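You operate a simulated robot arm through the tools that you are given. There is no shell and no other tool. Be economical: measure what you need, move in short steps, check, and stop when the job is done.

You are at the controls of a simulated two-armed robot. One attempt, no reset.

## Task
Fit the coarse element in the filter bowl and reset its red lamp.
Fine: hold the bowl for each step; the used element goes in the orange pot first; the bowl ends in the grey tote. Set down upright: filter bowl.

Only the result counts: the job must be done as asked and must still hold three seconds after the hand-in. Knocking over, shifting, dropping, spilling or breaking anything else fails it.

## Robot
Two 7-joint arms with two-finger parallel grippers on one trunk, on a base that drives. Base frame: it is fixed to the floor where the robot stands at the start and does not move with it; the origin is under the middle of the robot, x ahead of it, y to its left, z up. Readings come in m, degrees, newtons and seconds.
The left shoulder is at the start at [0.07, 0.163, 1.17], the right one opposite. With the tool pointing down near the work surface each hand reaches from about 0.4 to 0.88 m from the robot's upright axis, wherever it stands, measured 20 degrees to its own side. Places, roughly: black reset button [0.4, -0.1, 0.9]; bowl [0.5, -0.1, 0.9]; stand [0.5, 0.1, 0.9]; tote [0.5, -0.5, 0.9]. Payload 3.43 kg a hand.
The tool frame of a hand sits at the grasp point between the pads (the TCP): z along the fingers, y along the line on which they close. The tips reach 0.034 m beyond it. Largest opening 0.128 m; finger width 0.024, thickness 0.012; the body of the gripper, 0.048 by 0.13 m, starts 0.096 m behind the TCP.
Orientation is that of the tool frame in the base frame, as a unit quaternion [w, x, y, z]. With the fingers straight down and closing along the base's y, the tool's x points along the base's -x, its y along +y and its z along -z.

## Interface
- The arms move only by the tool play_rows. It takes "left_commands", "right_commands" or both (then of equal length, played together; a hand with none holds still); each is a list of rows, each a list of 7 numbers: the shift along the tool's x, y, z in cm, then the turn, a rotation vector about the tool's x, y, z in degrees, then the finger opening in cm, from 0 to 12.8. In form: [[dx, dy, dz, wx, wy, wz, hand], ...]. A call has 1 to 10 rows; each row shifts and turns the commanded pose from where the row before left it, along the tool's axes as they then stand. A row lasts 0.2 s, in which the tool goes at most 0.05 m and 8.6 degrees; a call with a longer step from one row to the next is refused whole, and so is a gripper value outside its range. Where a pose cannot be reached the arm comes as near as it can. A force on the tool above 80 N (or 10 N above the force at the start of the call, whichever is more), or a blocked arm, ends the call early, and 0.2 s more pass. The fingers move at their own pace (about 0.153 m/s each) and stop on an object; they squeeze with about 36 N. The grip force told is the motor's: it shows also when the fingers shut on nothing. Time passes only in rows, and 0.2 s behind the last, so rows that do not move let the fingers close. It gives the time, the measured TCP pose, the force on the tool (base axes), the opening and the grip force at its end, in the units of the frame above (readings bear some noise), with the torque about the TCP (base axes, N m) and any sound that the robot's microphone picked up, and new pictures: "views" is both (left out), scene, wrist or none (wrist: the cameras of the hands that moved).
- Cameras (640 x 400 px; columns grow to the right, rows downward): "scene" is now at [0.1352, -0.0205, 1.3943]; the picture's right is [-0.24, -0.97, 0.00], its down [-0.59, 0.14, -0.79] and it looks along [0.77, -0.19, -0.61] (base axes); focal length 257 px, centre (320, 200). "left" rides on the left gripper at [0.076, 0.011, -0.16] in its tool frame; the picture's right is [-0.15, 0.99, 0.00], its down [-0.88, -0.13, -0.46] and it looks along [-0.45, -0.07, 0.89] (tool axes); focal length 234 px, centre (320, 200). "right" rides on the right gripper at [0.076, -0.011, -0.16] in its tool frame; the picture's right is [0.15, 0.99, 0.00], its down [-0.88, 0.13, -0.46] and it looks along [-0.45, 0.07, 0.89] (tool axes); focal length 234 px, centre (320, 200). There is no depth. A picture from a camera that has moved, and an enlarged one, comes with that camera's place and axes in the base frame and with its lens.
- slide_trunk(by): slides the trunk up (or, below 0, down) by that many m; the arms and the scene camera ride with it, the base frame stays. It gives what a move gives, with no picture.
- drive_base(legs): drives the robot by 1 to 6 legs, each [ahead, left, turn to the left] in m, m and degrees, along the robot's own axes; the way and the turn of a leg run together, so that a leg with both is an arc; at most 1.5 m and 180 degrees a leg. The arms and the cameras ride along, it lands a little off, and it stops where it bumps. It gives what a move gives, and a new picture of the scene camera.
- turn_head(pan, tilt): turns the head with the scene camera to pan (to the left, within 86 degrees either way) and tilt (down, from -29 to 69), counted from straight ahead of the robot. It gives what a move gives, and a new picture of the scene camera.
- close_up(camera, box): a new picture of the part [left, top, right, bottom] of that camera's present view, enlarged. It takes no simulated time.
- close_job(): hands the job in; it is judged then, once.

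Go step by step. Nothing tells you exact positions but the pictures and the camera data: compare them with the known pose of the tool, close in by small moves and look again before you grip or let go. The budget is 120 turns and 260 pictures, counting those below and the enlarged ones. Unless the task says otherwise, let go and move clear before handing in, and close with one line.

The tools are called after "Request:" as name(argument=value, ...) on one line, values as JSON. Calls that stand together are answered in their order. play_rows: Moves the arms, as the interface text tells. Its arguments: {"type":"object","properties":{"left_commands":{"type":"array","items":{"type":"array","items":{"type":"number"}}},"right_commands":{"type":"array","items":{"type":"array","items":{"type":"number"}}},"views":{"type":"string","enum":["both","scene","wrist","none"]}},"required":[]} The other tools are called the same way: slide_trunk (by) slides the trunk up or down; drive_base (legs) drives the base; turn_head (pan, tilt) turns the head that bears the scene camera; close_up (camera, box) takes an enlarged picture of a part of a camera's view; close_job () hands the job in.

At the start:

```text
clock: 0.0
left_ee_pos: [0.5208, 0.0275, 1.2004]
left_tool_rot: [0.001, 0.0, 1.0, 0.0]
left_wrist_force: [-0.4, 0.2, -0.6]
left_moment: [0.03, 0.04, 0.01]
left_grip_width: 0.1285
left_grasp_force: 0.0
right_ee_pos: [0.4974, -0.443, 1.1629]
right_tool_rot: [0.0, -0.001, 1.0, 0.0]
right_wrist_force: [-0.4, -0.1, -0.8]
right_moment: [-0.03, 0.01, 0.0]
right_grip_width: 0.1282
right_grasp_force: 0.0
trunk travel left (down, up): [-0.65, 0.29]
robot x, y, heading: [0.0004, -0.0015, -0.3]
head pan, tilt: [-13.7, 37.4]
```

scene: 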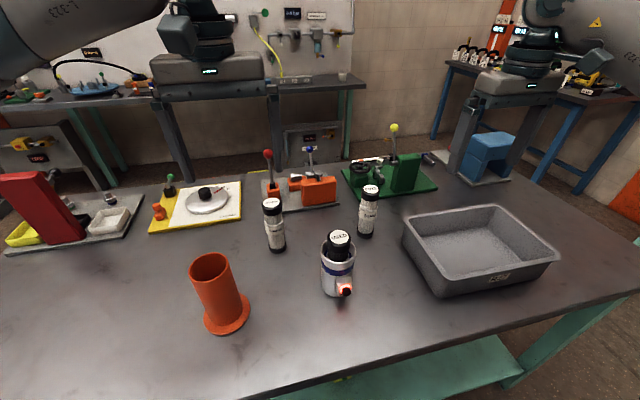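
right: 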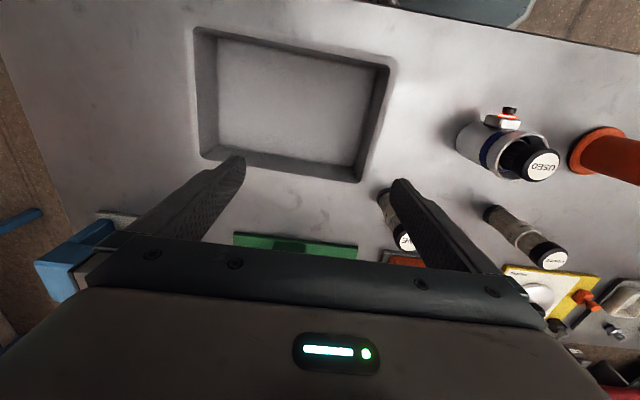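
left: 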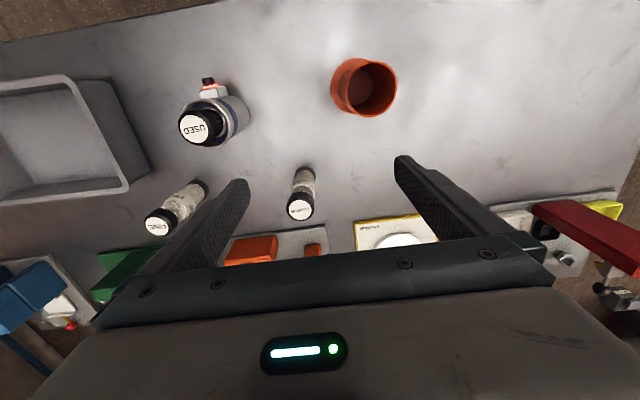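

I see the bowl with the used element (lamp lit, button facing me), two new elements behind it, the orange pot and the grey tote. First I read the labels with close-ups.

Request:
close_up(camera="scene", box=[250, 170, 410, 310])

Request:
close_up(camera="left", box=[130, 60, 330, 240])

Request:
close_up(camera="right", box=[370, 90, 640, 280])

```text
2.86 times, centred on (330, 240) of scene
camera zoom: at [0.1352, -0.0205, 1.3943], right [-0.24, -0.97, 0.0], down [-0.59, 0.14, -0.79], along [0.77, -0.19, -0.61], focal length 735 px, centre (291, 86)
```

zoom: 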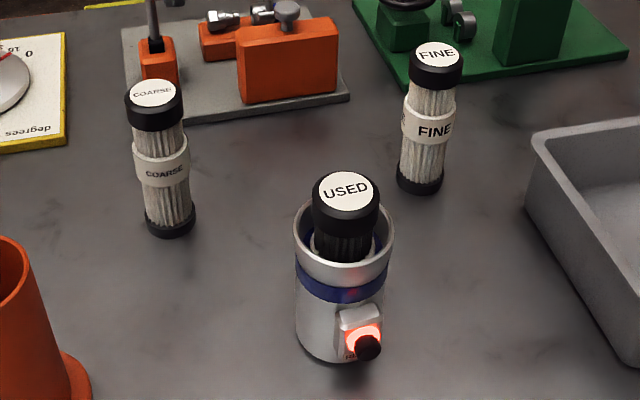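

```text
2.22 times, centred on (230, 150) of left
camera zoom: at [0.4448, 0.0392, 1.3584], right [0.15, 0.99, 0.0], down [0.88, -0.13, 0.46], along [0.45, -0.07, -0.89], focal length 520 px, centre (520, 311)
```

zoom: 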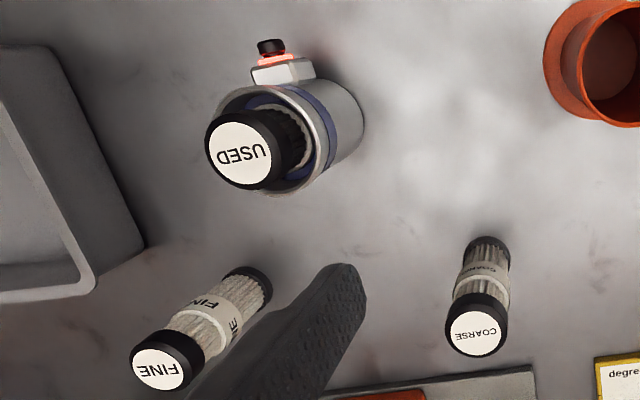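

```text
2.11 times, centred on (505, 185) of right
camera zoom: at [0.4211, -0.4558, 1.3211], right [-0.15, 0.99, 0.0], down [0.88, 0.13, 0.46], along [0.45, 0.07, -0.89], focal length 493 px, centre (-70, 232)
```

zoom: 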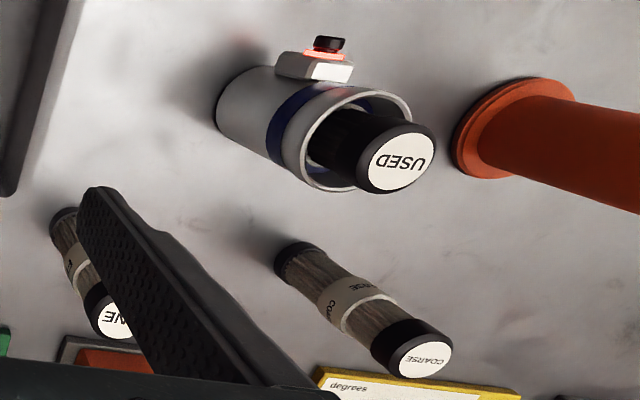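

Coarse is the left element (cap about [0.629, -0.023, 1.017]); the used cap is about [0.478, -0.144, 1.021], with the button facing -x. I back off a little for room to hold the bowl with the right hand tilted from the near side, then look closely at the pot and bowl.

Request:
drive_base(legs=[[-0.12, 0, 0]])

Request:
turn_head(pan=-5, tilt=40)

Request:
close_up(camera="scene", box=[170, 120, 410, 270])

Request:
close_up(camera="left", box=[130, 0, 430, 190])

```text
clock: 1.2
left_ee_pos: [0.4019, 0.0291, 1.2003]
left_tool_rot: [-0.001, -0.002, 1.0, 0.0]
left_wrist_force: [0.3, -0.1, 0.4]
left_moment: [0.01, 0.01, 0.0]
left_grip_width: 0.1282
left_grasp_force: 0.1
right_ee_pos: [0.3778, -0.4433, 1.1617]
right_tool_rot: [-0.001, -0.001, 1.0, 0.001]
right_wrist_force: [-0.1, 0.1, -0.2]
right_moment: [0.01, -0.01, 0.05]
right_grip_width: 0.128
right_grasp_force: 0.1
trunk travel left (down, up): [-0.65, 0.29]
robot x, y, heading: [-0.1207, -0.0013, -0.0]
head pan, tilt: [-13.7, 37.4]
camera scene: at [0.0165, -0.0204, 1.3941], right [-0.24, -0.97, 0.0], down [-0.59, 0.14, -0.79], along [0.77, -0.19, -0.61], focal length 257 px, centre (320, 200)
```

scene: 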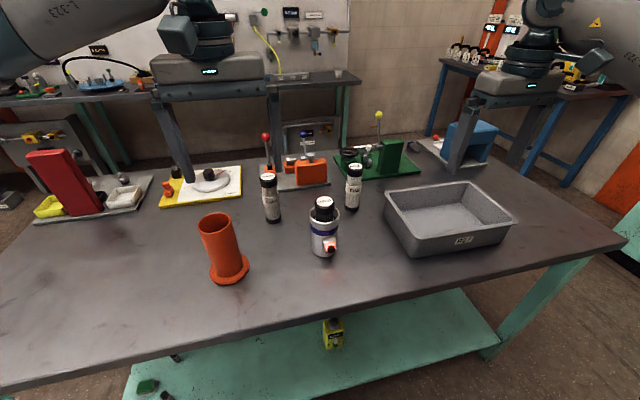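

```text
clock: 1.9
left_ee_pos: [0.4013, 0.0287, 1.1997]
left_tool_rot: [0.0, -0.002, 1.0, 0.0]
left_wrist_force: [0.2, -0.3, 0.6]
left_moment: [0.03, -0.01, -0.02]
left_grip_width: 0.1278
left_grasp_force: 0.0
right_ee_pos: [0.378, -0.4436, 1.1637]
right_tool_rot: [0.0, -0.001, 1.0, 0.0]
right_wrist_force: [0.3, 0.7, 0.0]
right_moment: [-0.01, 0.02, 0.0]
right_grip_width: 0.1281
right_grasp_force: 0.1
trunk travel left (down, up): [-0.65, 0.29]
robot x, y, heading: [-0.1197, 0.0005, -0.1]
head pan, tilt: [-5.0, 40.0]
camera scene: at [0.0154, -0.0073, 1.3905], right [-0.09, -1.0, 0.0], down [-0.64, 0.06, -0.77], along [0.76, -0.07, -0.64], focal length 257 px, centre (320, 200)
```

scene: 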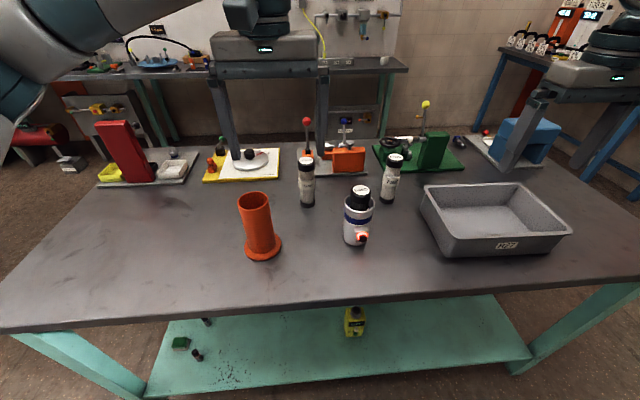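

```text
2.67 times, centred on (290, 195) of scene
camera zoom: at [0.0154, -0.0073, 1.3905], right [-0.09, -1.0, 0.0], down [-0.64, 0.06, -0.77], along [0.76, -0.07, -0.64], focal length 686 px, centre (400, 213)
```

zoom: 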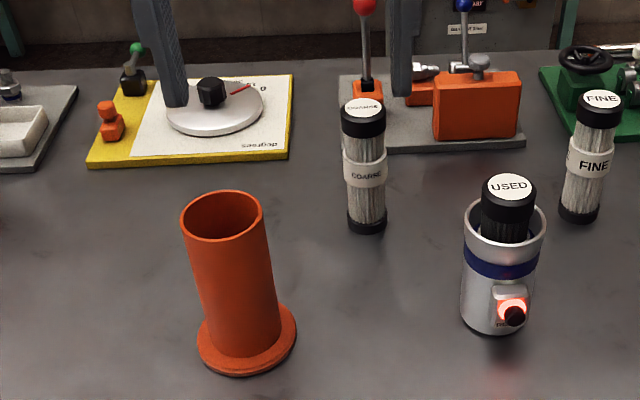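

```text
2.11 times, centred on (280, 95) of left
camera zoom: at [0.3247, 0.0398, 1.3586], right [0.14, 0.99, 0.0], down [0.88, -0.13, 0.46], along [0.45, -0.07, -0.89], focal length 493 px, centre (404, 421)
```

zoom: 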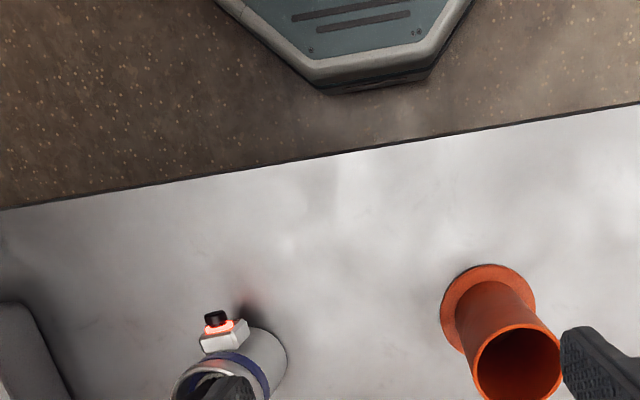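

Pot rim is at about [0.461, 0.102, 1.021]; bowl rim z≈0.972, table ≈0.868. I turn the right hand 45° forward and move the left hand aside.

Request:
play_rows(right_commands=[[0, 0, 0, 0, -7.5, 0, 12.8], [0, 0, 0, 0, -7.5, 0, 12.8], [0, 0, 0, 0, -7.5, 0, 12.8], [0, 0, 0, 0, -7.5, 0, 12.8], [0, 0, 0, 0, -7.5, 0, 12.8], [0, 0, 0, 0, -7.5, 0, 12.8], [0, 0, 0, 0, 0, 0, 12.8]], left_commands=[[0, 3, 0, 0, 0, 0, 12.8], [0, 3, 0, 0, 0, 0, 12.8], [0, 3, 0, 0, 0, 0, 12.8], [0, 3, 0, 0, 0, 0, 12.8], [0, 0, 0, 0, 0, 0, 12.8], [0, 0, 0, 0, 0, 0, 12.8], [0, 0, 0, 0, 0, 0, 12.8]], views="scene")

```text
clock: 3.5
left_ee_pos: [0.4027, 0.1495, 1.1996]
left_tool_rot: [-0.001, -0.002, 1.0, 0.001]
left_wrist_force: [0.6, 0.6, 0.1]
left_moment: [-0.03, 0.0, -0.01]
left_grip_width: 0.128
left_grasp_force: 0.0
right_ee_pos: [0.3792, -0.4429, 1.1627]
right_tool_rot: [0.382, -0.001, 0.924, 0.0]
right_wrist_force: [-0.4, 0.4, 0.1]
right_moment: [-0.01, 0.0, 0.05]
right_grip_width: 0.1278
right_grasp_force: 0.0
trunk travel left (down, up): [-0.65, 0.29]
robot x, y, heading: [-0.1176, 0.0016, -0.1]
head pan, tilt: [-5.0, 40.0]
camera scene: at [0.017, -0.0067, 1.3903], right [-0.09, -1.0, 0.0], down [-0.64, 0.05, -0.77], along [0.76, -0.07, -0.64], focal length 257 px, centre (320, 200)
```

scene: 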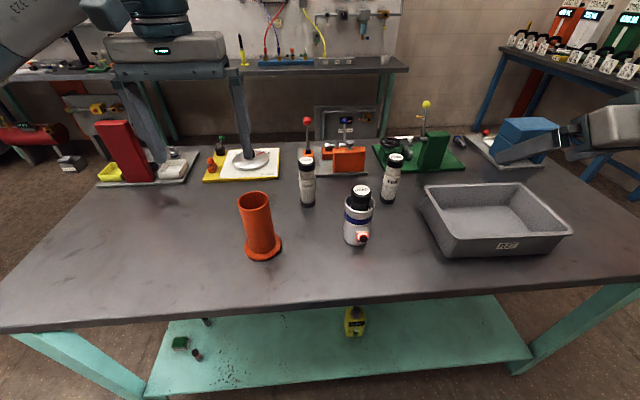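

The tilt reached 45° exactly. Now I bring the right hand over in front of the bowl at a standoff of 0.15 m.

Request:
play_rows(right_commands=[[0, 4.3, 0, 0, 0, 0, 12.8], [0, 4.3, 0, 0, 0, 0, 12.8], [0, 4.3, 0, 0, 0, 0, 12.8], [0, 4.3, 0, 0, 0, 0, 12.8], [0, 4.3, 0, 0, 0, 0, 12.8], [0, 4.3, 0, 0, 0, 0, 12.8], [0, 4.1, 0, 0, 0, 0, 12.8], [2.9, 0, 2.6, 0, 0, 0, 12.8], [2.9, 0, 2.6, 0, 0, 0, 12.8], [2.9, 0, 2.6, 0, 0, 0, 12.8]], views="both")

```text
clock: 5.7
left_ee_pos: [0.4024, 0.1491, 1.2007]
left_tool_rot: [0.001, -0.002, 1.0, 0.0]
left_wrist_force: [-0.4, -0.6, 0.0]
left_moment: [0.02, 0.04, 0.02]
left_grip_width: 0.1279
left_grasp_force: 0.0
right_ee_pos: [0.4074, -0.1329, 1.0562]
right_tool_rot: [0.382, -0.001, 0.924, 0.001]
right_wrist_force: [1.1, -0.1, 0.4]
right_moment: [0.0, 0.01, 0.02]
right_grip_width: 0.1281
right_grasp_force: 0.0
right hand out of reach, approached as far as the arm can: row 4, 8, 9, 10
trunk travel left (down, up): [-0.65, 0.29]
robot x, y, heading: [-0.1178, 0.0034, 0.2]
head pan, tilt: [-5.0, 40.0]
camera scene: at [0.0169, -0.0073, 1.3903], right [-0.09, -1.0, 0.0], down [-0.64, 0.06, -0.77], along [0.76, -0.07, -0.64], focal length 257 px, centre (320, 200)
camera right: at [0.24, -0.1451, 1.1151], right [-0.1, 0.99, -0.1], down [0.3, 0.13, 0.94], along [0.95, 0.07, -0.31], focal length 234 px, centre (320, 200)
```

scene: 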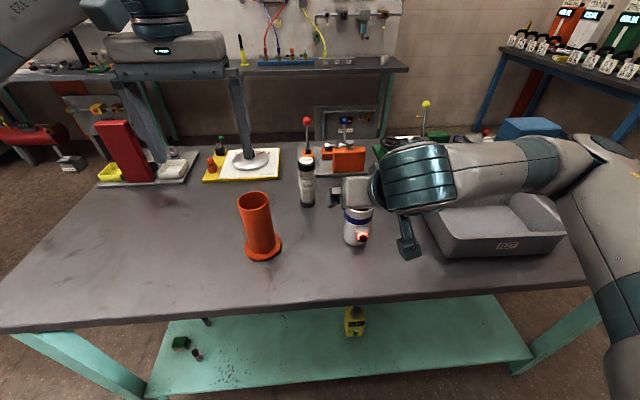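
right: 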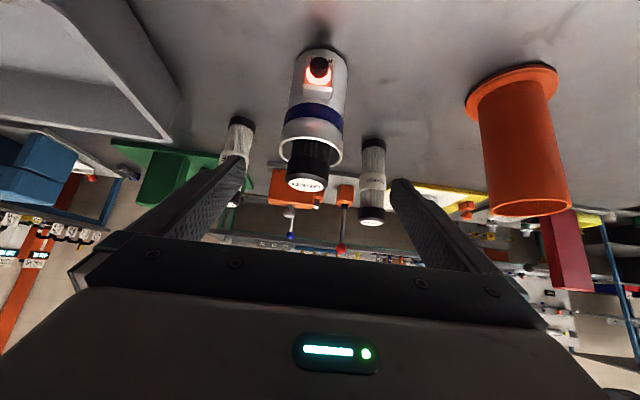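

The fully folded pose was slightly out of reach, but moving forward should ease that. I advance along the fingers and check the readings.

Request:
play_rows(right_commands=[[0, 0, 3.5, 0, 0, 0, 12.8], [0, 0, 3.5, 0, 0, 0, 12.8], [0, 0, 0, 0, 0, 0, 12.8]], views="both")

```text
clock: 6.5
left_ee_pos: [0.4007, 0.1504, 1.2007]
left_tool_rot: [0.0, -0.001, 1.0, 0.001]
left_wrist_force: [-0.5, -1.4, -0.5]
left_moment: [0.0, -0.02, 0.01]
left_grip_width: 0.128
left_grasp_force: 0.1
right_ee_pos: [0.4549, -0.132, 1.0077]
right_tool_rot: [0.382, -0.001, 0.924, 0.0]
right_wrist_force: [-0.3, -0.5, -0.5]
right_moment: [0.02, 0.0, 0.01]
right_grip_width: 0.128
right_grasp_force: 0.1
trunk travel left (down, up): [-0.65, 0.29]
robot x, y, heading: [-0.1212, -0.0007, 0.2]
head pan, tilt: [-5.0, 40.0]
camera scene: at [0.0157, -0.0068, 1.3904], right [-0.09, -1.0, 0.0], down [-0.64, 0.06, -0.77], along [0.76, -0.07, -0.64], focal length 257 px, centre (320, 200)
camera right: at [0.2883, -0.1448, 1.067], right [-0.11, 0.99, -0.1], down [0.3, 0.13, 0.94], along [0.95, 0.07, -0.31], focal length 234 px, centre (320, 200)
```

scene: 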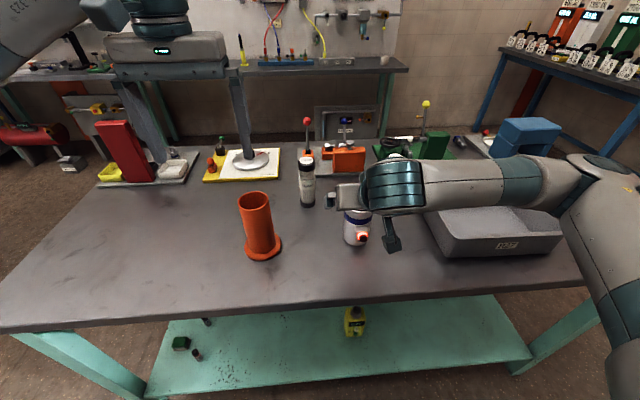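
right: 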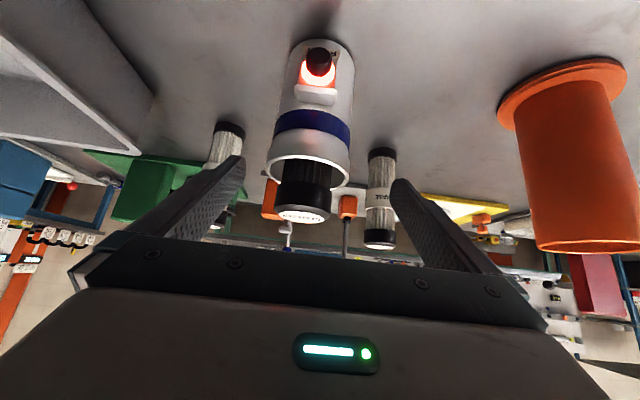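

The measurements agree: bowl axis at y≈-0.145. I shift sideways 1.3 cm and lower to the grasp point.

Request:
play_rows(right_commands=[[0, -1.3, 0, 0, 0, 0, 12.8], [1.6, 0, 3.2, 0, 0, 0, 12.8], [1.6, 0, 3.2, 0, 0, 0, 12.8], [0, 0, 0, 0, 0, 0, 12.8]], views="both")

```text
clock: 7.5
left_ee_pos: [0.4007, 0.1502, 1.2001]
left_tool_rot: [0.0, -0.001, 1.0, 0.0]
left_wrist_force: [-0.1, 0.8, 0.2]
left_moment: [-0.01, -0.04, 0.02]
left_grip_width: 0.1281
left_grasp_force: 0.1
right_ee_pos: [0.4785, -0.1474, 0.941]
right_tool_rot: [0.382, -0.001, 0.924, 0.0]
right_wrist_force: [-0.2, -0.9, -0.3]
right_moment: [-0.01, -0.03, 0.02]
right_grip_width: 0.1281
right_grasp_force: 0.0
trunk travel left (down, up): [-0.65, 0.29]
robot x, y, heading: [-0.1211, 0.0015, 0.1]
head pan, tilt: [-5.0, 40.0]
camera scene: at [0.0157, -0.0069, 1.3904], right [-0.09, -1.0, 0.0], down [-0.64, 0.06, -0.77], along [0.76, -0.07, -0.64], focal length 257 px, centre (320, 200)
camera right: at [0.3113, -0.1591, 0.9985], right [-0.1, 0.99, -0.1], down [0.3, 0.13, 0.94], along [0.95, 0.07, -0.31], focal length 234 px, centre (320, 200)
```

scene: 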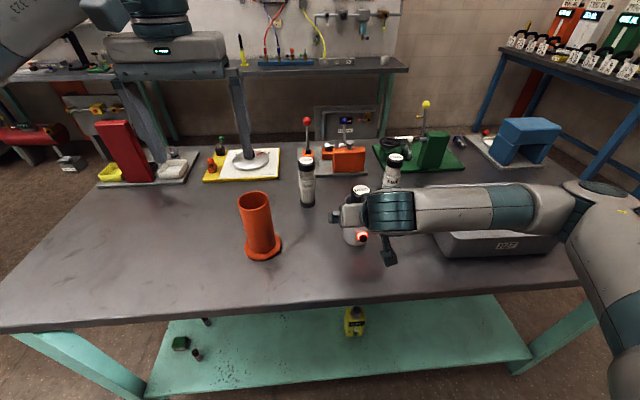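
right: 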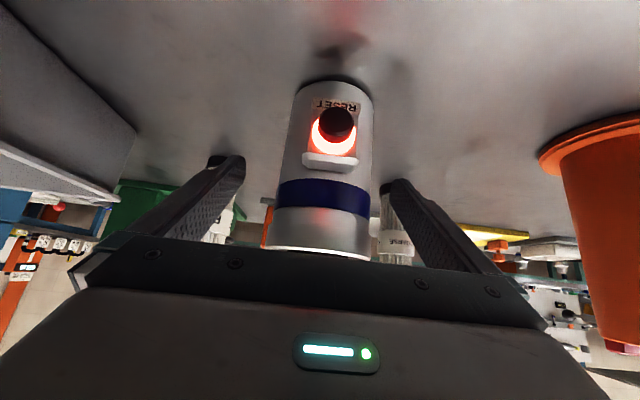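

Well positioned; 3 mm sideways correction, then close the right hand on the bowl.

Request:
play_rows(right_commands=[[0, 0.3, 0, 0, 0, 0, 12.8], [0, 0, 0, 0, 0, 0, 7.0], [0, 0, 0, 0, 0, 0, 6.5], [0, 0, 0, 0, 0, 0, 6.5], [0, 0, 0, 0, 0, 0, 6.5]], views="both")

```text
clock: 8.7
left_ee_pos: [0.4025, 0.1497, 1.2006]
left_tool_rot: [0.0, -0.002, 1.0, 0.0]
left_wrist_force: [-1.1, -0.3, -0.9]
left_moment: [-0.01, -0.04, -0.02]
left_grip_width: 0.128
left_grasp_force: 0.0
right_ee_pos: [0.4778, -0.1431, 0.9407]
right_tool_rot: [0.382, -0.001, 0.924, 0.001]
right_wrist_force: [-0.3, -0.3, 0.8]
right_moment: [0.1, -0.01, 0.02]
right_grip_width: 0.0708
right_grasp_force: 36.4
trunk travel left (down, up): [-0.65, 0.29]
robot x, y, heading: [-0.1217, -0.0027, 0.3]
head pan, tilt: [-5.0, 40.0]
camera scene: at [0.0162, -0.0072, 1.3903], right [-0.09, -1.0, 0.0], down [-0.64, 0.06, -0.77], along [0.76, -0.07, -0.64], focal length 257 px, centre (320, 200)
camera right: at [0.3115, -0.1558, 0.9987], right [-0.1, 0.99, -0.1], down [0.3, 0.13, 0.94], along [0.95, 0.07, -0.31], focal length 234 px, centre (320, 200)
```

scene: 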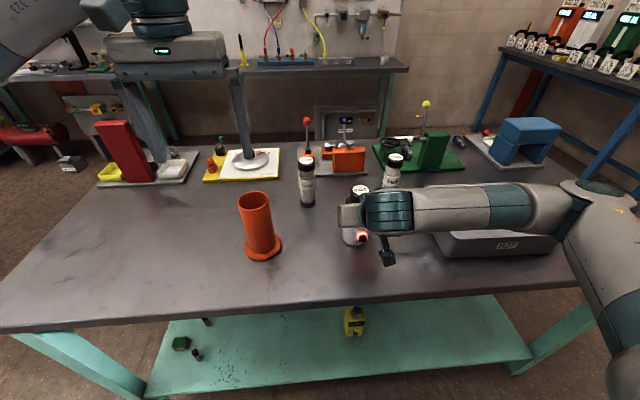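
right: 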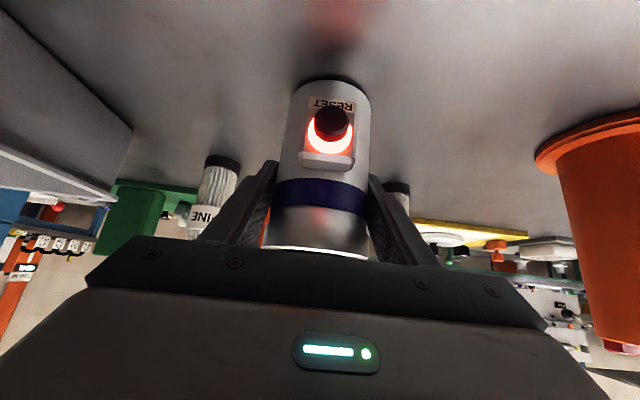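

The bowl is firmly held (7.1 cm). Now the left hand moves above the used cap.

Request:
play_rows(left_commands=[[-1.08, -4.2, 0, 0, 0, 0, 10], [-1.08, -4.2, 0, 0, 0, 0, 9], [-1.08, -4.2, 0, 0, 0, 0, 9], [-1.08, -4.2, 0, 0, 0, 0, 9], [-1.08, -4.2, 0, 0, 0, 0, 9], [-1.08, -4.2, 0, 0, 0, 0, 9], [-1.08, -4.2, 0, 0, 0, 0, 9], [0, 0, 3, 0, 0, 0, 9], [0, 0, 0, 0, 0, 0, 9]], views="both")

```text
clock: 10.7
left_ee_pos: [0.4778, -0.1449, 1.1711]
left_tool_rot: [0.0, -0.002, 1.0, 0.001]
left_wrist_force: [-0.2, 0.3, 0.0]
left_moment: [0.04, 0.02, 0.03]
left_grip_width: 0.09
left_grasp_force: 0.1
right_ee_pos: [0.4778, -0.1446, 0.9412]
right_tool_rot: [0.383, 0.0, 0.924, 0.001]
right_wrist_force: [0.8, 1.2, 0.4]
right_moment: [0.15, 0.04, -0.04]
right_grip_width: 0.0707
right_grasp_force: 35.6
trunk travel left (down, up): [-0.65, 0.29]
robot x, y, heading: [-0.1202, -0.0021, -0.1]
head pan, tilt: [-5.0, 40.0]
camera scene: at [0.016, -0.0079, 1.3903], right [-0.09, -1.0, 0.0], down [-0.64, 0.06, -0.77], along [0.76, -0.07, -0.64], focal length 257 px, centre (320, 200)
camera left: at [0.4018, -0.1342, 1.3292], right [0.14, 0.99, 0.0], down [0.88, -0.13, 0.46], along [0.45, -0.07, -0.89], focal length 234 px, centre (320, 200)
```

scene: 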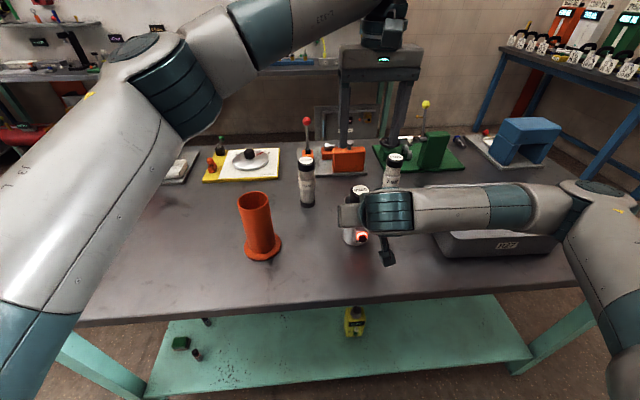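
left: 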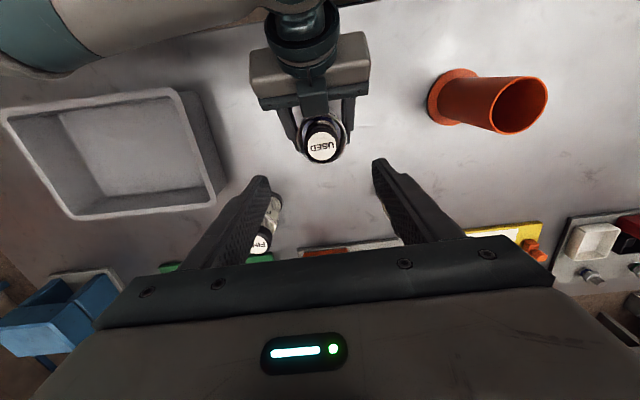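

Cap looks near-centred; I zoom in for an exact fix before lowering.

Request:
close_up(camera="left", box=[240, 80, 400, 180])

Request:
close_up(camera="scene", box=[280, 140, 440, 240])

```text
4.00 times, centred on (320, 130) of left
camera zoom: at [0.4018, -0.1342, 1.3292], right [0.14, 0.99, 0.0], down [0.88, -0.13, 0.46], along [0.45, -0.07, -0.89], focal length 937 px, centre (320, 480)
```

zoom: 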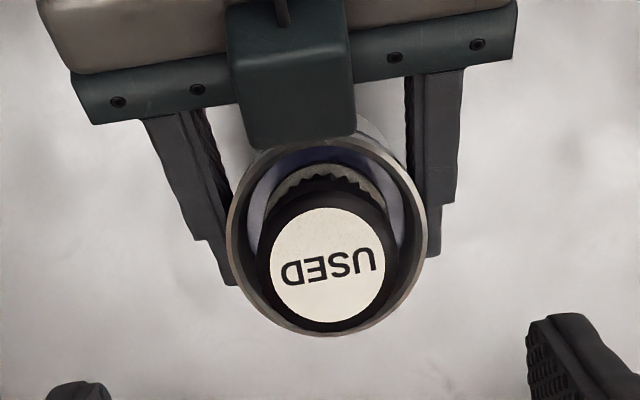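

```text
4.00 times, centred on (360, 190) of scene
camera zoom: at [0.016, -0.0079, 1.3903], right [-0.09, -1.0, 0.0], down [-0.64, 0.06, -0.77], along [0.76, -0.07, -0.64], focal length 1030 px, centre (160, 240)
```

zoom: 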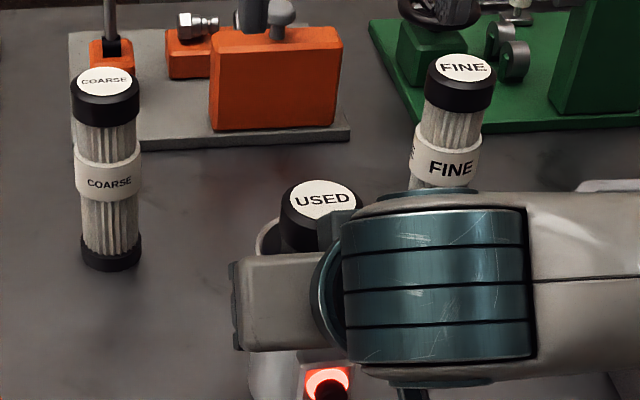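

Cap confirmed at [0.479, -0.144]. I descend to z 1.024 with both hands clear and close on the cap.

Request:
play_rows(left_commands=[[0, 0, 3.7, 0, 0, 0, 8], [0, 0, 3.7, 0, 0, 0, 7.5], [0, 0, 3.7, 0, 0, 0, 7.5], [0, 0, 3.6, 0, 0, 0, 7.5], [0, 0, 0, 0, 0, 0, 7.5]], views="both")

```text
clock: 11.9
left_ee_pos: [0.4774, -0.1436, 1.024]
left_tool_rot: [0.001, -0.001, 1.0, 0.001]
left_wrist_force: [-0.5, 0.0, -0.7]
left_moment: [0.0, 0.02, -0.01]
left_grip_width: 0.0751
left_grasp_force: 0.0
right_ee_pos: [0.4784, -0.1432, 0.9405]
right_tool_rot: [0.382, -0.001, 0.924, 0.001]
right_wrist_force: [-0.1, 0.4, -0.4]
right_moment: [0.13, 0.06, 0.04]
right_grip_width: 0.0706
right_grasp_force: 36.1
trunk travel left (down, up): [-0.65, 0.29]
robot x, y, heading: [-0.1214, -0.0018, 0.0]
head pan, tilt: [-5.0, 40.0]
camera scene: at [0.0162, -0.0072, 1.3903], right [-0.09, -1.0, 0.0], down [-0.64, 0.06, -0.77], along [0.76, -0.07, -0.64], focal length 257 px, centre (320, 200)
camera left: at [0.4021, -0.1331, 1.1818], right [0.14, 0.99, 0.0], down [0.88, -0.13, 0.46], along [0.45, -0.07, -0.89], focal length 234 px, centre (320, 200)
```

scene: 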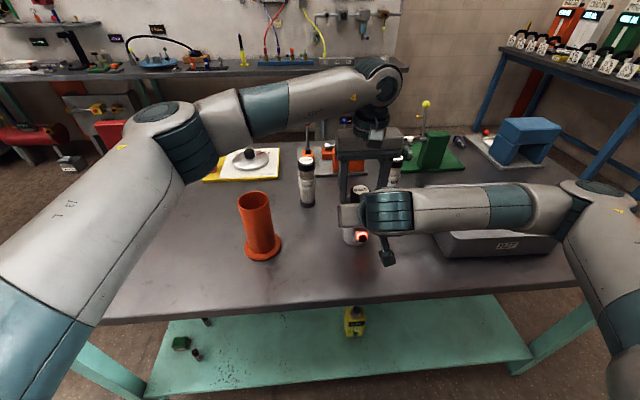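
left: 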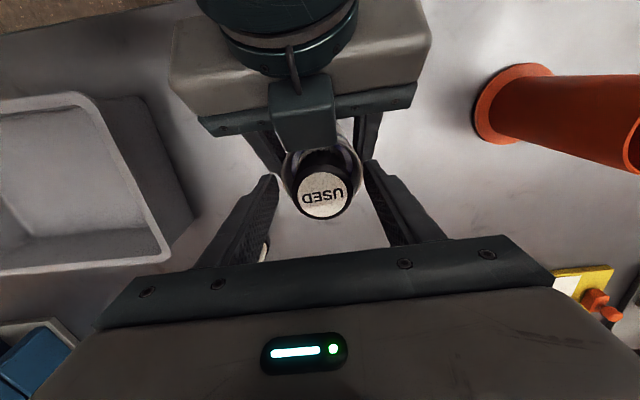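

Both fingers straddle the cap. I close and lift slowly by a little.

Request:
play_rows(left_commands=[[0, 0, 0, 0, 0, 0, 4], [0, 0, 0, 0, 0, 0, 4], [0, 0, 0, 0, 0, 0, 4], [0, 0, -1, 0, 0, 0, 4], [0, 0, -1.5, 0, 0, 0, 4], [0, 0, 0, 0, 0, 0, 4]], views="wrist")

```text
clock: 13.3
left_ee_pos: [0.4762, -0.1446, 1.0468]
left_tool_rot: [0.0, -0.001, 1.0, 0.0]
left_wrist_force: [-0.2, 0.3, -1.4]
left_moment: [-0.02, -0.02, 0.0]
left_grip_width: 0.0466
left_grasp_force: 35.9
right_ee_pos: [0.4785, -0.1432, 0.9403]
right_tool_rot: [0.383, -0.001, 0.924, 0.001]
right_wrist_force: [-0.4, -0.3, 1.0]
right_moment: [0.1, 0.09, 0.02]
right_grip_width: 0.0708
right_grasp_force: 36.1
trunk travel left (down, up): [-0.65, 0.29]
robot x, y, heading: [-0.1211, 0.0034, 0.3]
head pan, tilt: [-5.0, 40.0]
camera left: at [0.4014, -0.1339, 1.2066], right [0.14, 0.99, 0.0], down [0.88, -0.13, 0.46], along [0.45, -0.07, -0.89], focal length 234 px, centre (320, 200)
```

left: 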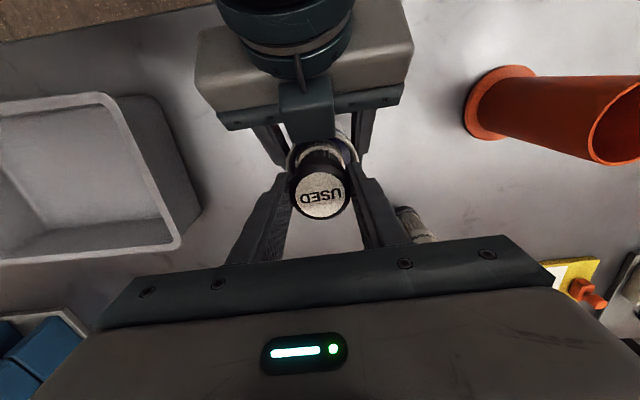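

The element comes out freely. I raise it well clear and carry it above the pot.

Request:
play_rows(left_commands=[[0, 0, -3.2, 0, 0, 0, 4], [0, 0, -3.4, 0, 0, 0, 4], [0, 0, -3.4, 0, 0, 0, 4], [0, 0, -3.4, 0, 0, 0, 4], [0, 0, -3.2, 0, 0, 0, 4], [0.4, 4.9, 0, 0, 0, 0, 4], [0.3, 4.9, 0, 0, 0, 0, 4], [0.3, 4.9, 0, 0, 0, 0, 4], [0.3, 4.9, 0, 0, 0, 0, 4], [0.3, 4.9, 0, 0, 0, 0, 4]], views="both")

Request:
close_up(camera="scene", box=[180, 100, 340, 270])

Request:
close_up(camera="left", box=[240, 60, 420, 220])

```text
clock: 15.5
left_ee_pos: [0.4614, 0.102, 1.2137]
left_tool_rot: [0.0, 0.0, 1.0, -0.002]
left_wrist_force: [-0.2, -0.2, -0.4]
left_moment: [0.0, 0.0, 0.0]
left_grip_width: 0.0463
left_grasp_force: 36.1
right_ee_pos: [0.4777, -0.142, 0.9405]
right_tool_rot: [0.382, -0.001, 0.924, 0.0]
right_wrist_force: [-1.7, -0.2, 1.5]
right_moment: [0.09, 0.05, 0.0]
right_grip_width: 0.0709
right_grasp_force: 36.3
trunk travel left (down, up): [-0.65, 0.29]
robot x, y, heading: [-0.1193, 0.0003, -0.1]
head pan, tilt: [-5.0, 40.0]
camera scene: at [0.0159, -0.0047, 1.3903], right [-0.09, -1.0, 0.0], down [-0.64, 0.05, -0.77], along [0.76, -0.07, -0.64], focal length 257 px, centre (320, 200)
camera left: at [0.3849, 0.1132, 1.3712], right [0.14, 0.99, 0.0], down [0.88, -0.13, 0.46], along [0.45, -0.07, -0.89], focal length 234 px, centre (320, 200)
```

scene: 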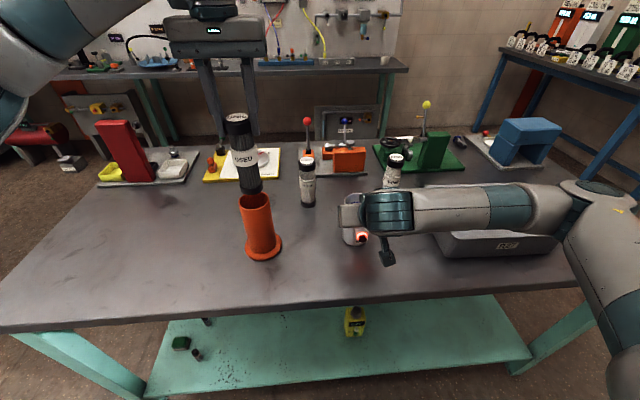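
left: 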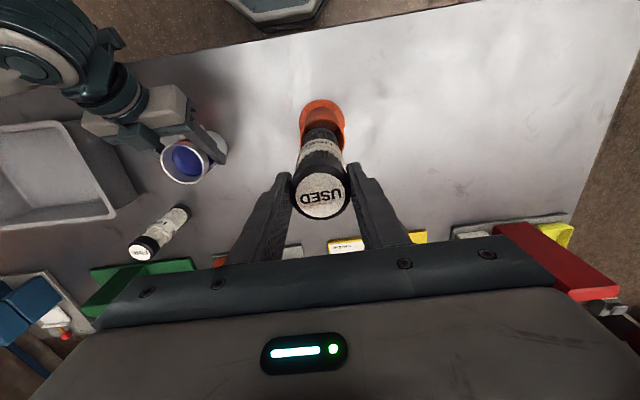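

```text
2.35 times, centred on (260, 185) of scene
camera zoom: at [0.0159, -0.0047, 1.3903], right [-0.09, -1.0, 0.0], down [-0.64, 0.05, -0.77], along [0.76, -0.07, -0.64], focal length 606 px, centre (461, 235)
```

zoom: 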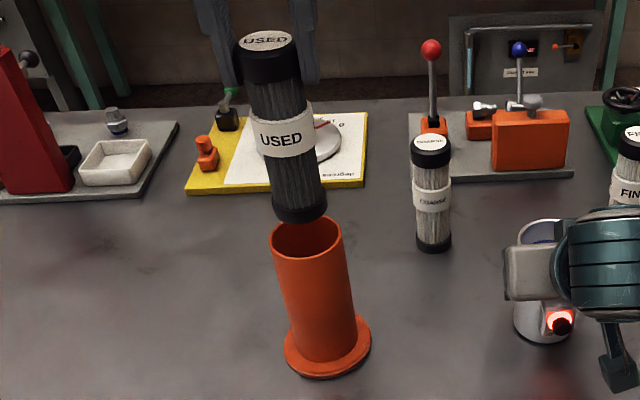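

```text
2.50 times, centred on (330, 140) of left
camera zoom: at [0.3849, 0.1132, 1.3712], right [0.14, 0.99, 0.0], down [0.88, -0.13, 0.46], along [0.45, -0.07, -0.89], focal length 585 px, centre (295, 350)
```

zoom: 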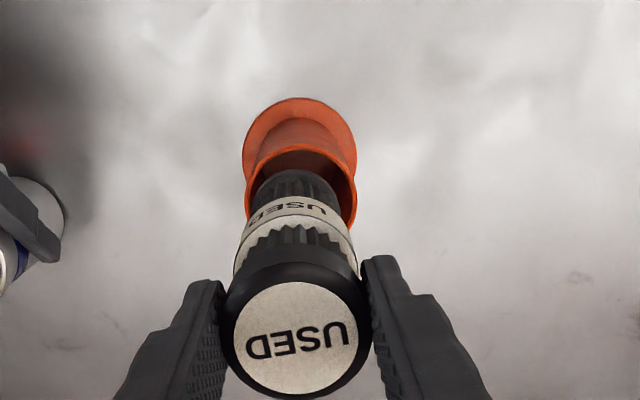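

Alignment with the pot is within 1–2 mm. I lower it into the pot, stopping with the fingertips just above the rim.

Request:
play_rows(left_commands=[[0, 0.1, 3, 0, 0, 0, 4], [0, 0, 3, 0, 0, 0, 4], [0, 0, 3, 0, 0, 0, 4], [0, 0, 3, 0, 0, 0, 4], [0, 0, 2.5, 0, 0, 0, 4], [0, 0, 0, 0, 0, 0, 4]], views="wrist")

Request:
close_up(camera="scene", box=[180, 100, 340, 270])

```text
clock: 16.9
left_ee_pos: [0.4617, 0.1014, 1.0677]
left_tool_rot: [0.0, -0.002, 1.0, 0.0]
left_wrist_force: [-0.3, -0.1, -0.8]
left_moment: [0.0, -0.01, -0.01]
left_grip_width: 0.0466
left_grasp_force: 35.7
right_ee_pos: [0.4782, -0.1434, 0.9411]
right_tool_rot: [0.383, -0.001, 0.924, 0.0]
right_wrist_force: [1.6, 0.5, 0.4]
right_moment: [0.07, 0.04, 0.01]
right_grip_width: 0.071
right_grasp_force: 36.9
trunk travel left (down, up): [-0.65, 0.29]
robot x, y, heading: [-0.1161, -0.0013, 0.2]
head pan, tilt: [-5.0, 40.0]
camera left: at [0.3856, 0.1122, 1.2274], right [0.14, 0.99, 0.0], down [0.88, -0.13, 0.46], along [0.45, -0.07, -0.89], focal length 234 px, centre (320, 200)
```

left: 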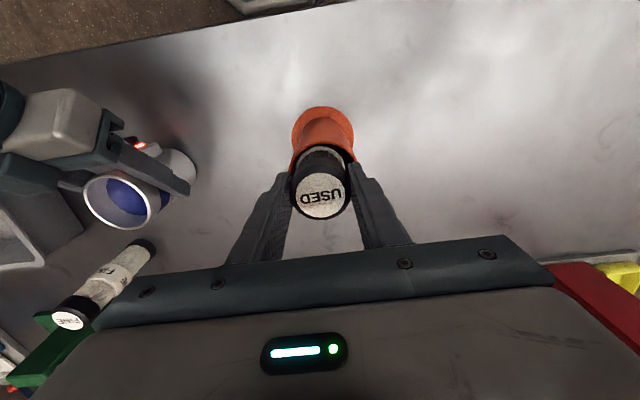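

```text
2.35 times, centred on (260, 185) of scene
camera zoom: at [0.0164, -0.0071, 1.3903], right [-0.09, -1.0, 0.0], down [-0.64, 0.06, -0.77], along [0.76, -0.07, -0.64], focal length 606 px, centre (461, 235)
```

zoom: 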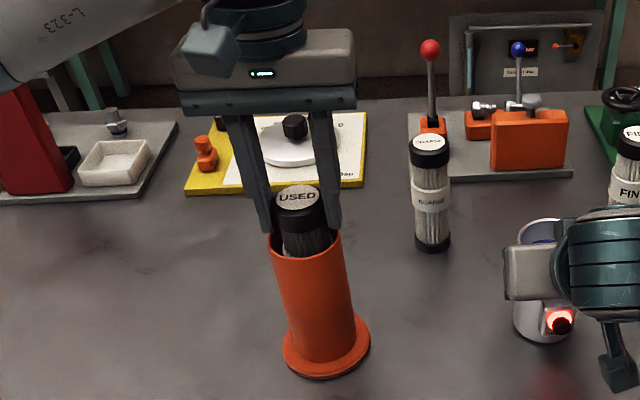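

Element is well inside. I lower 5 mm more, release it, and rise.

Request:
play_rows(left_commands=[[0, 0, 0.5, 0, 0, 0, 4], [0, 0, 0, 0, 0, 0, 6], [0, 0, 0, 0, 0, 0, 6.5], [0, 0, 0, 0, 0, 0, 6.5], [0, 0, -4, 0, 0, 0, 6.5], [0, 0, -4, 0, 0, 0, 6.5], [0, 0, -4, 0, 0, 0, 6.5]], views="none")

Request:
close_up(camera="scene", box=[180, 100, 420, 270])

```text
clock: 18.5
left_ee_pos: [0.4592, 0.1003, 1.1852]
left_tool_rot: [0.0, 0.0, 1.0, 0.0]
left_wrist_force: [-0.1, -0.3, -0.8]
left_moment: [-0.01, 0.02, -0.01]
left_grip_width: 0.0648
left_grasp_force: 0.0
right_ee_pos: [0.4781, -0.1444, 0.9392]
right_tool_rot: [0.383, -0.001, 0.924, 0.001]
right_wrist_force: [-0.8, -0.6, 0.3]
right_moment: [0.09, 0.13, 0.07]
right_grip_width: 0.0707
right_grasp_force: 36.3
trunk travel left (down, up): [-0.65, 0.29]
robot x, y, heading: [-0.1186, 0.0001, -0.2]
head pan, tilt: [-5.0, 40.0]
```

```text
2.35 times, centred on (300, 185) of scene
camera zoom: at [0.0153, -0.0078, 1.3903], right [-0.09, -1.0, 0.0], down [-0.64, 0.06, -0.77], along [0.76, -0.07, -0.64], focal length 606 px, centre (367, 235)
```

zoom: 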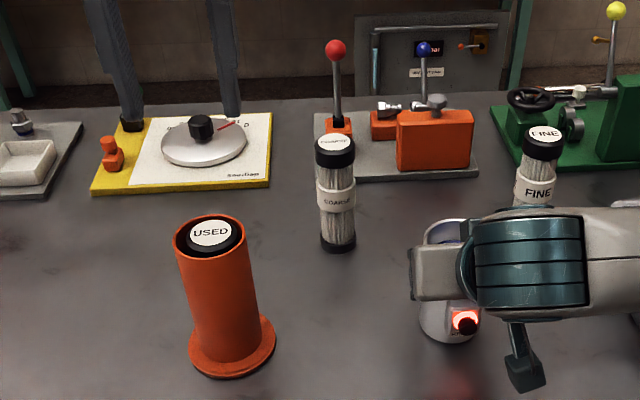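

The used element is fully in the pot. Now to the coarse element.

Request:
play_rows(left_commands=[[-3.4, -2.46, 0, 0, 0, 0, 7.5], [-3.4, -2.46, 0, 0, 0, 0, 7.5], [-3.4, -2.46, 0, 0, 0, 0, 7.5], [-3.4, -2.46, 0, 0, 0, 0, 7.5], [-3.4, -2.46, 0, 0, 0, 0, 7.5], [0, 0, 4, 0, 0, 0, 7.5], [0, 0, 0, 0, 0, 0, 7.5]], views="both")

Request:
close_up(camera="left", box=[240, 80, 400, 240])

```text
clock: 20.1
left_ee_pos: [0.6264, -0.0221, 1.1438]
left_tool_rot: [0.001, -0.001, 1.0, 0.001]
left_wrist_force: [0.3, -0.5, -0.2]
left_moment: [0.05, -0.02, 0.0]
left_grip_width: 0.0753
left_grasp_force: 0.0
left hand out of reach, approached as far as the arm can: row 5
right_ee_pos: [0.4764, -0.1454, 0.9407]
right_tool_rot: [0.382, 0.0, 0.924, 0.0]
right_wrist_force: [1.1, 0.1, 0.0]
right_moment: [0.01, -0.01, 0.03]
right_grip_width: 0.0705
right_grasp_force: 36.2
trunk travel left (down, up): [-0.65, 0.29]
robot x, y, heading: [-0.1215, -0.0019, 0.0]
head pan, tilt: [-5.0, 40.0]
camera scene: at [0.0151, -0.0094, 1.3904], right [-0.09, -1.0, 0.0], down [-0.64, 0.06, -0.77], along [0.76, -0.06, -0.64], focal length 257 px, centre (320, 200)
camera left: at [0.5505, -0.0112, 1.3027], right [0.14, 0.99, 0.0], down [0.88, -0.13, 0.46], along [0.45, -0.06, -0.89], focal length 234 px, centre (320, 200)
```

scene: 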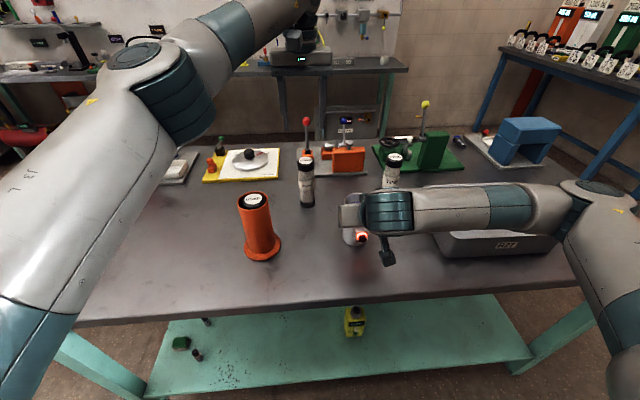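
left: 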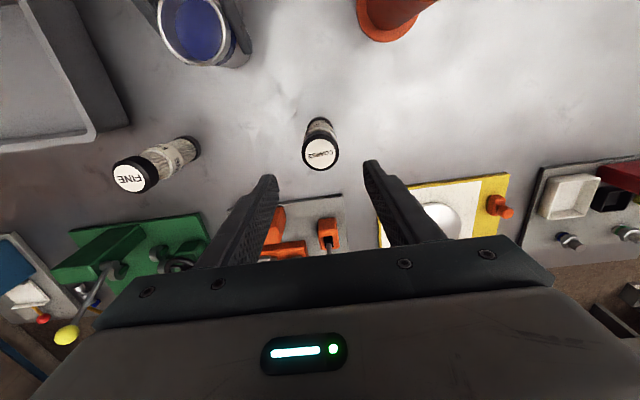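

```text
2.50 times, centred on (320, 160) of left
camera zoom: at [0.5505, -0.0112, 1.3027], right [0.14, 0.99, 0.0], down [0.88, -0.13, 0.46], along [0.45, -0.06, -0.89], focal length 585 px, centre (320, 300)
```

zoom: 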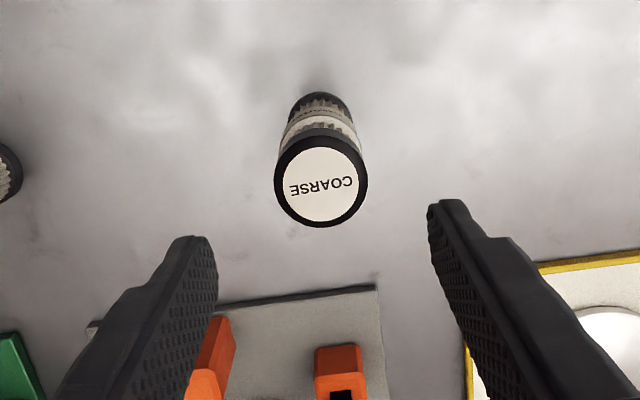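

Cap located at [0.630, -0.021]. I descend and close on it.

Request:
play_rows(left_commands=[[-0.2, 0.05, 3.2, 0, 0, 0, 7.5], [-0.1, 0, 3.2, 0, 0, 0, 7.5], [0, 0, 3.2, 0, 0, 0, 7.5], [0, 0, 3.1, 0, 0, 0, 7.5], [0, 0, 0, 0, 0, 0, 7.5]], views="wrist")

```text
clock: 21.3
left_ee_pos: [0.6318, -0.0189, 1.0162]
left_tool_rot: [0.0, -0.001, 1.0, 0.0]
left_wrist_force: [-0.1, -0.7, -0.6]
left_moment: [0.03, 0.04, 0.01]
left_grip_width: 0.0751
left_grasp_force: 0.0
right_ee_pos: [0.4792, -0.1437, 0.9405]
right_tool_rot: [0.382, -0.001, 0.924, 0.0]
right_wrist_force: [-1.2, -0.3, 0.6]
right_moment: [0.01, 0.01, 0.07]
right_grip_width: 0.0705
right_grasp_force: 36.3
trunk travel left (down, up): [-0.65, 0.29]
robot x, y, heading: [-0.1192, 0.0009, -0.2]
head pan, tilt: [-5.0, 40.0]
camera left: at [0.5556, -0.0081, 1.1748], right [0.14, 0.99, 0.0], down [0.88, -0.13, 0.46], along [0.45, -0.07, -0.89], focal length 234 px, centre (320, 200)
```

left: 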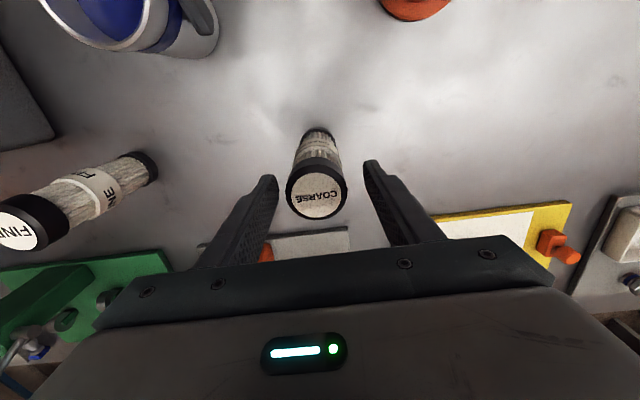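

Centred to 2 mm; I correct, grip and lift.

Request:
play_rows(left_commands=[[0.1, -0.2, 0, 0, 0, 0, 7.5], [0, 0, 0, 0, 0, 0, 4], [0, 0, 0, 0, 0, 0, 4], [0, 0, 0, 0, 0, 0, 4], [0, 0, -2, 0, 0, 0, 4], [0, 0, -3.5, 0, 0, 0, 4], [0, 0, -3.5, 0, 0, 0, 4], [0, 0, -3, 0, 0, 0, 4], [0, 0, 0, 0, 0, 0, 4]], views="both")

```text
clock: 23.3
left_ee_pos: [0.6298, -0.0215, 1.1363]
left_tool_rot: [0.0, -0.001, 1.0, 0.0]
left_wrist_force: [0.5, 0.6, -1.3]
left_moment: [-0.01, 0.0, 0.0]
left_grip_width: 0.0466
left_grasp_force: 35.9
right_ee_pos: [0.479, -0.1445, 0.9408]
right_tool_rot: [0.382, 0.0, 0.924, 0.0]
right_wrist_force: [-0.9, -0.8, 1.2]
right_moment: [0.03, 0.06, 0.0]
right_grip_width: 0.0706
right_grasp_force: 36.2
trunk travel left (down, up): [-0.65, 0.29]
robot x, y, heading: [-0.1154, -0.0038, -0.0]
head pan, tilt: [-5.0, 40.0]
camera scene: at [0.0165, -0.0069, 1.3903], right [-0.09, -1.0, 0.0], down [-0.64, 0.06, -0.77], along [0.76, -0.07, -0.64], focal length 257 px, centre (320, 200)
camera left: at [0.5543, -0.0103, 1.2949], right [0.14, 0.99, 0.0], down [0.88, -0.13, 0.46], along [0.45, -0.07, -0.89], focal length 234 px, centre (320, 200)
```

scene: 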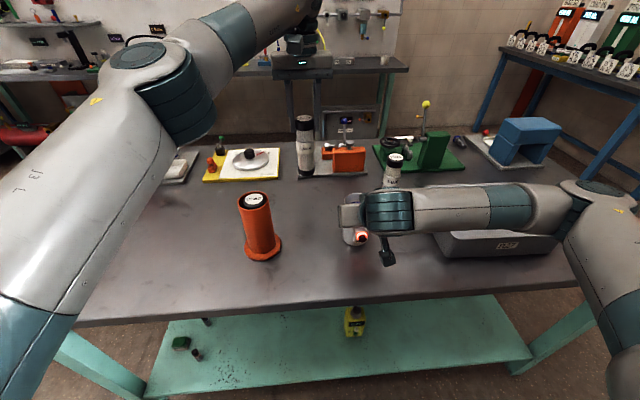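
left: 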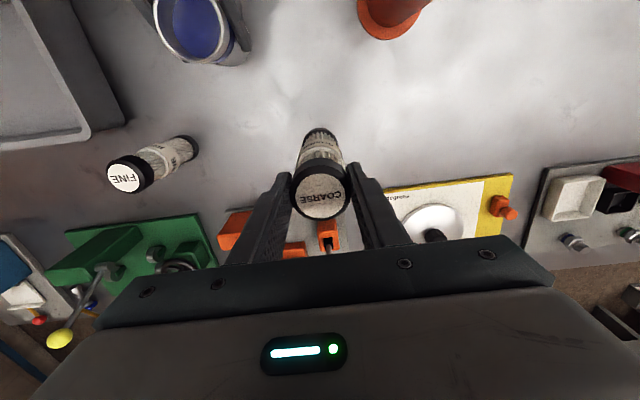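

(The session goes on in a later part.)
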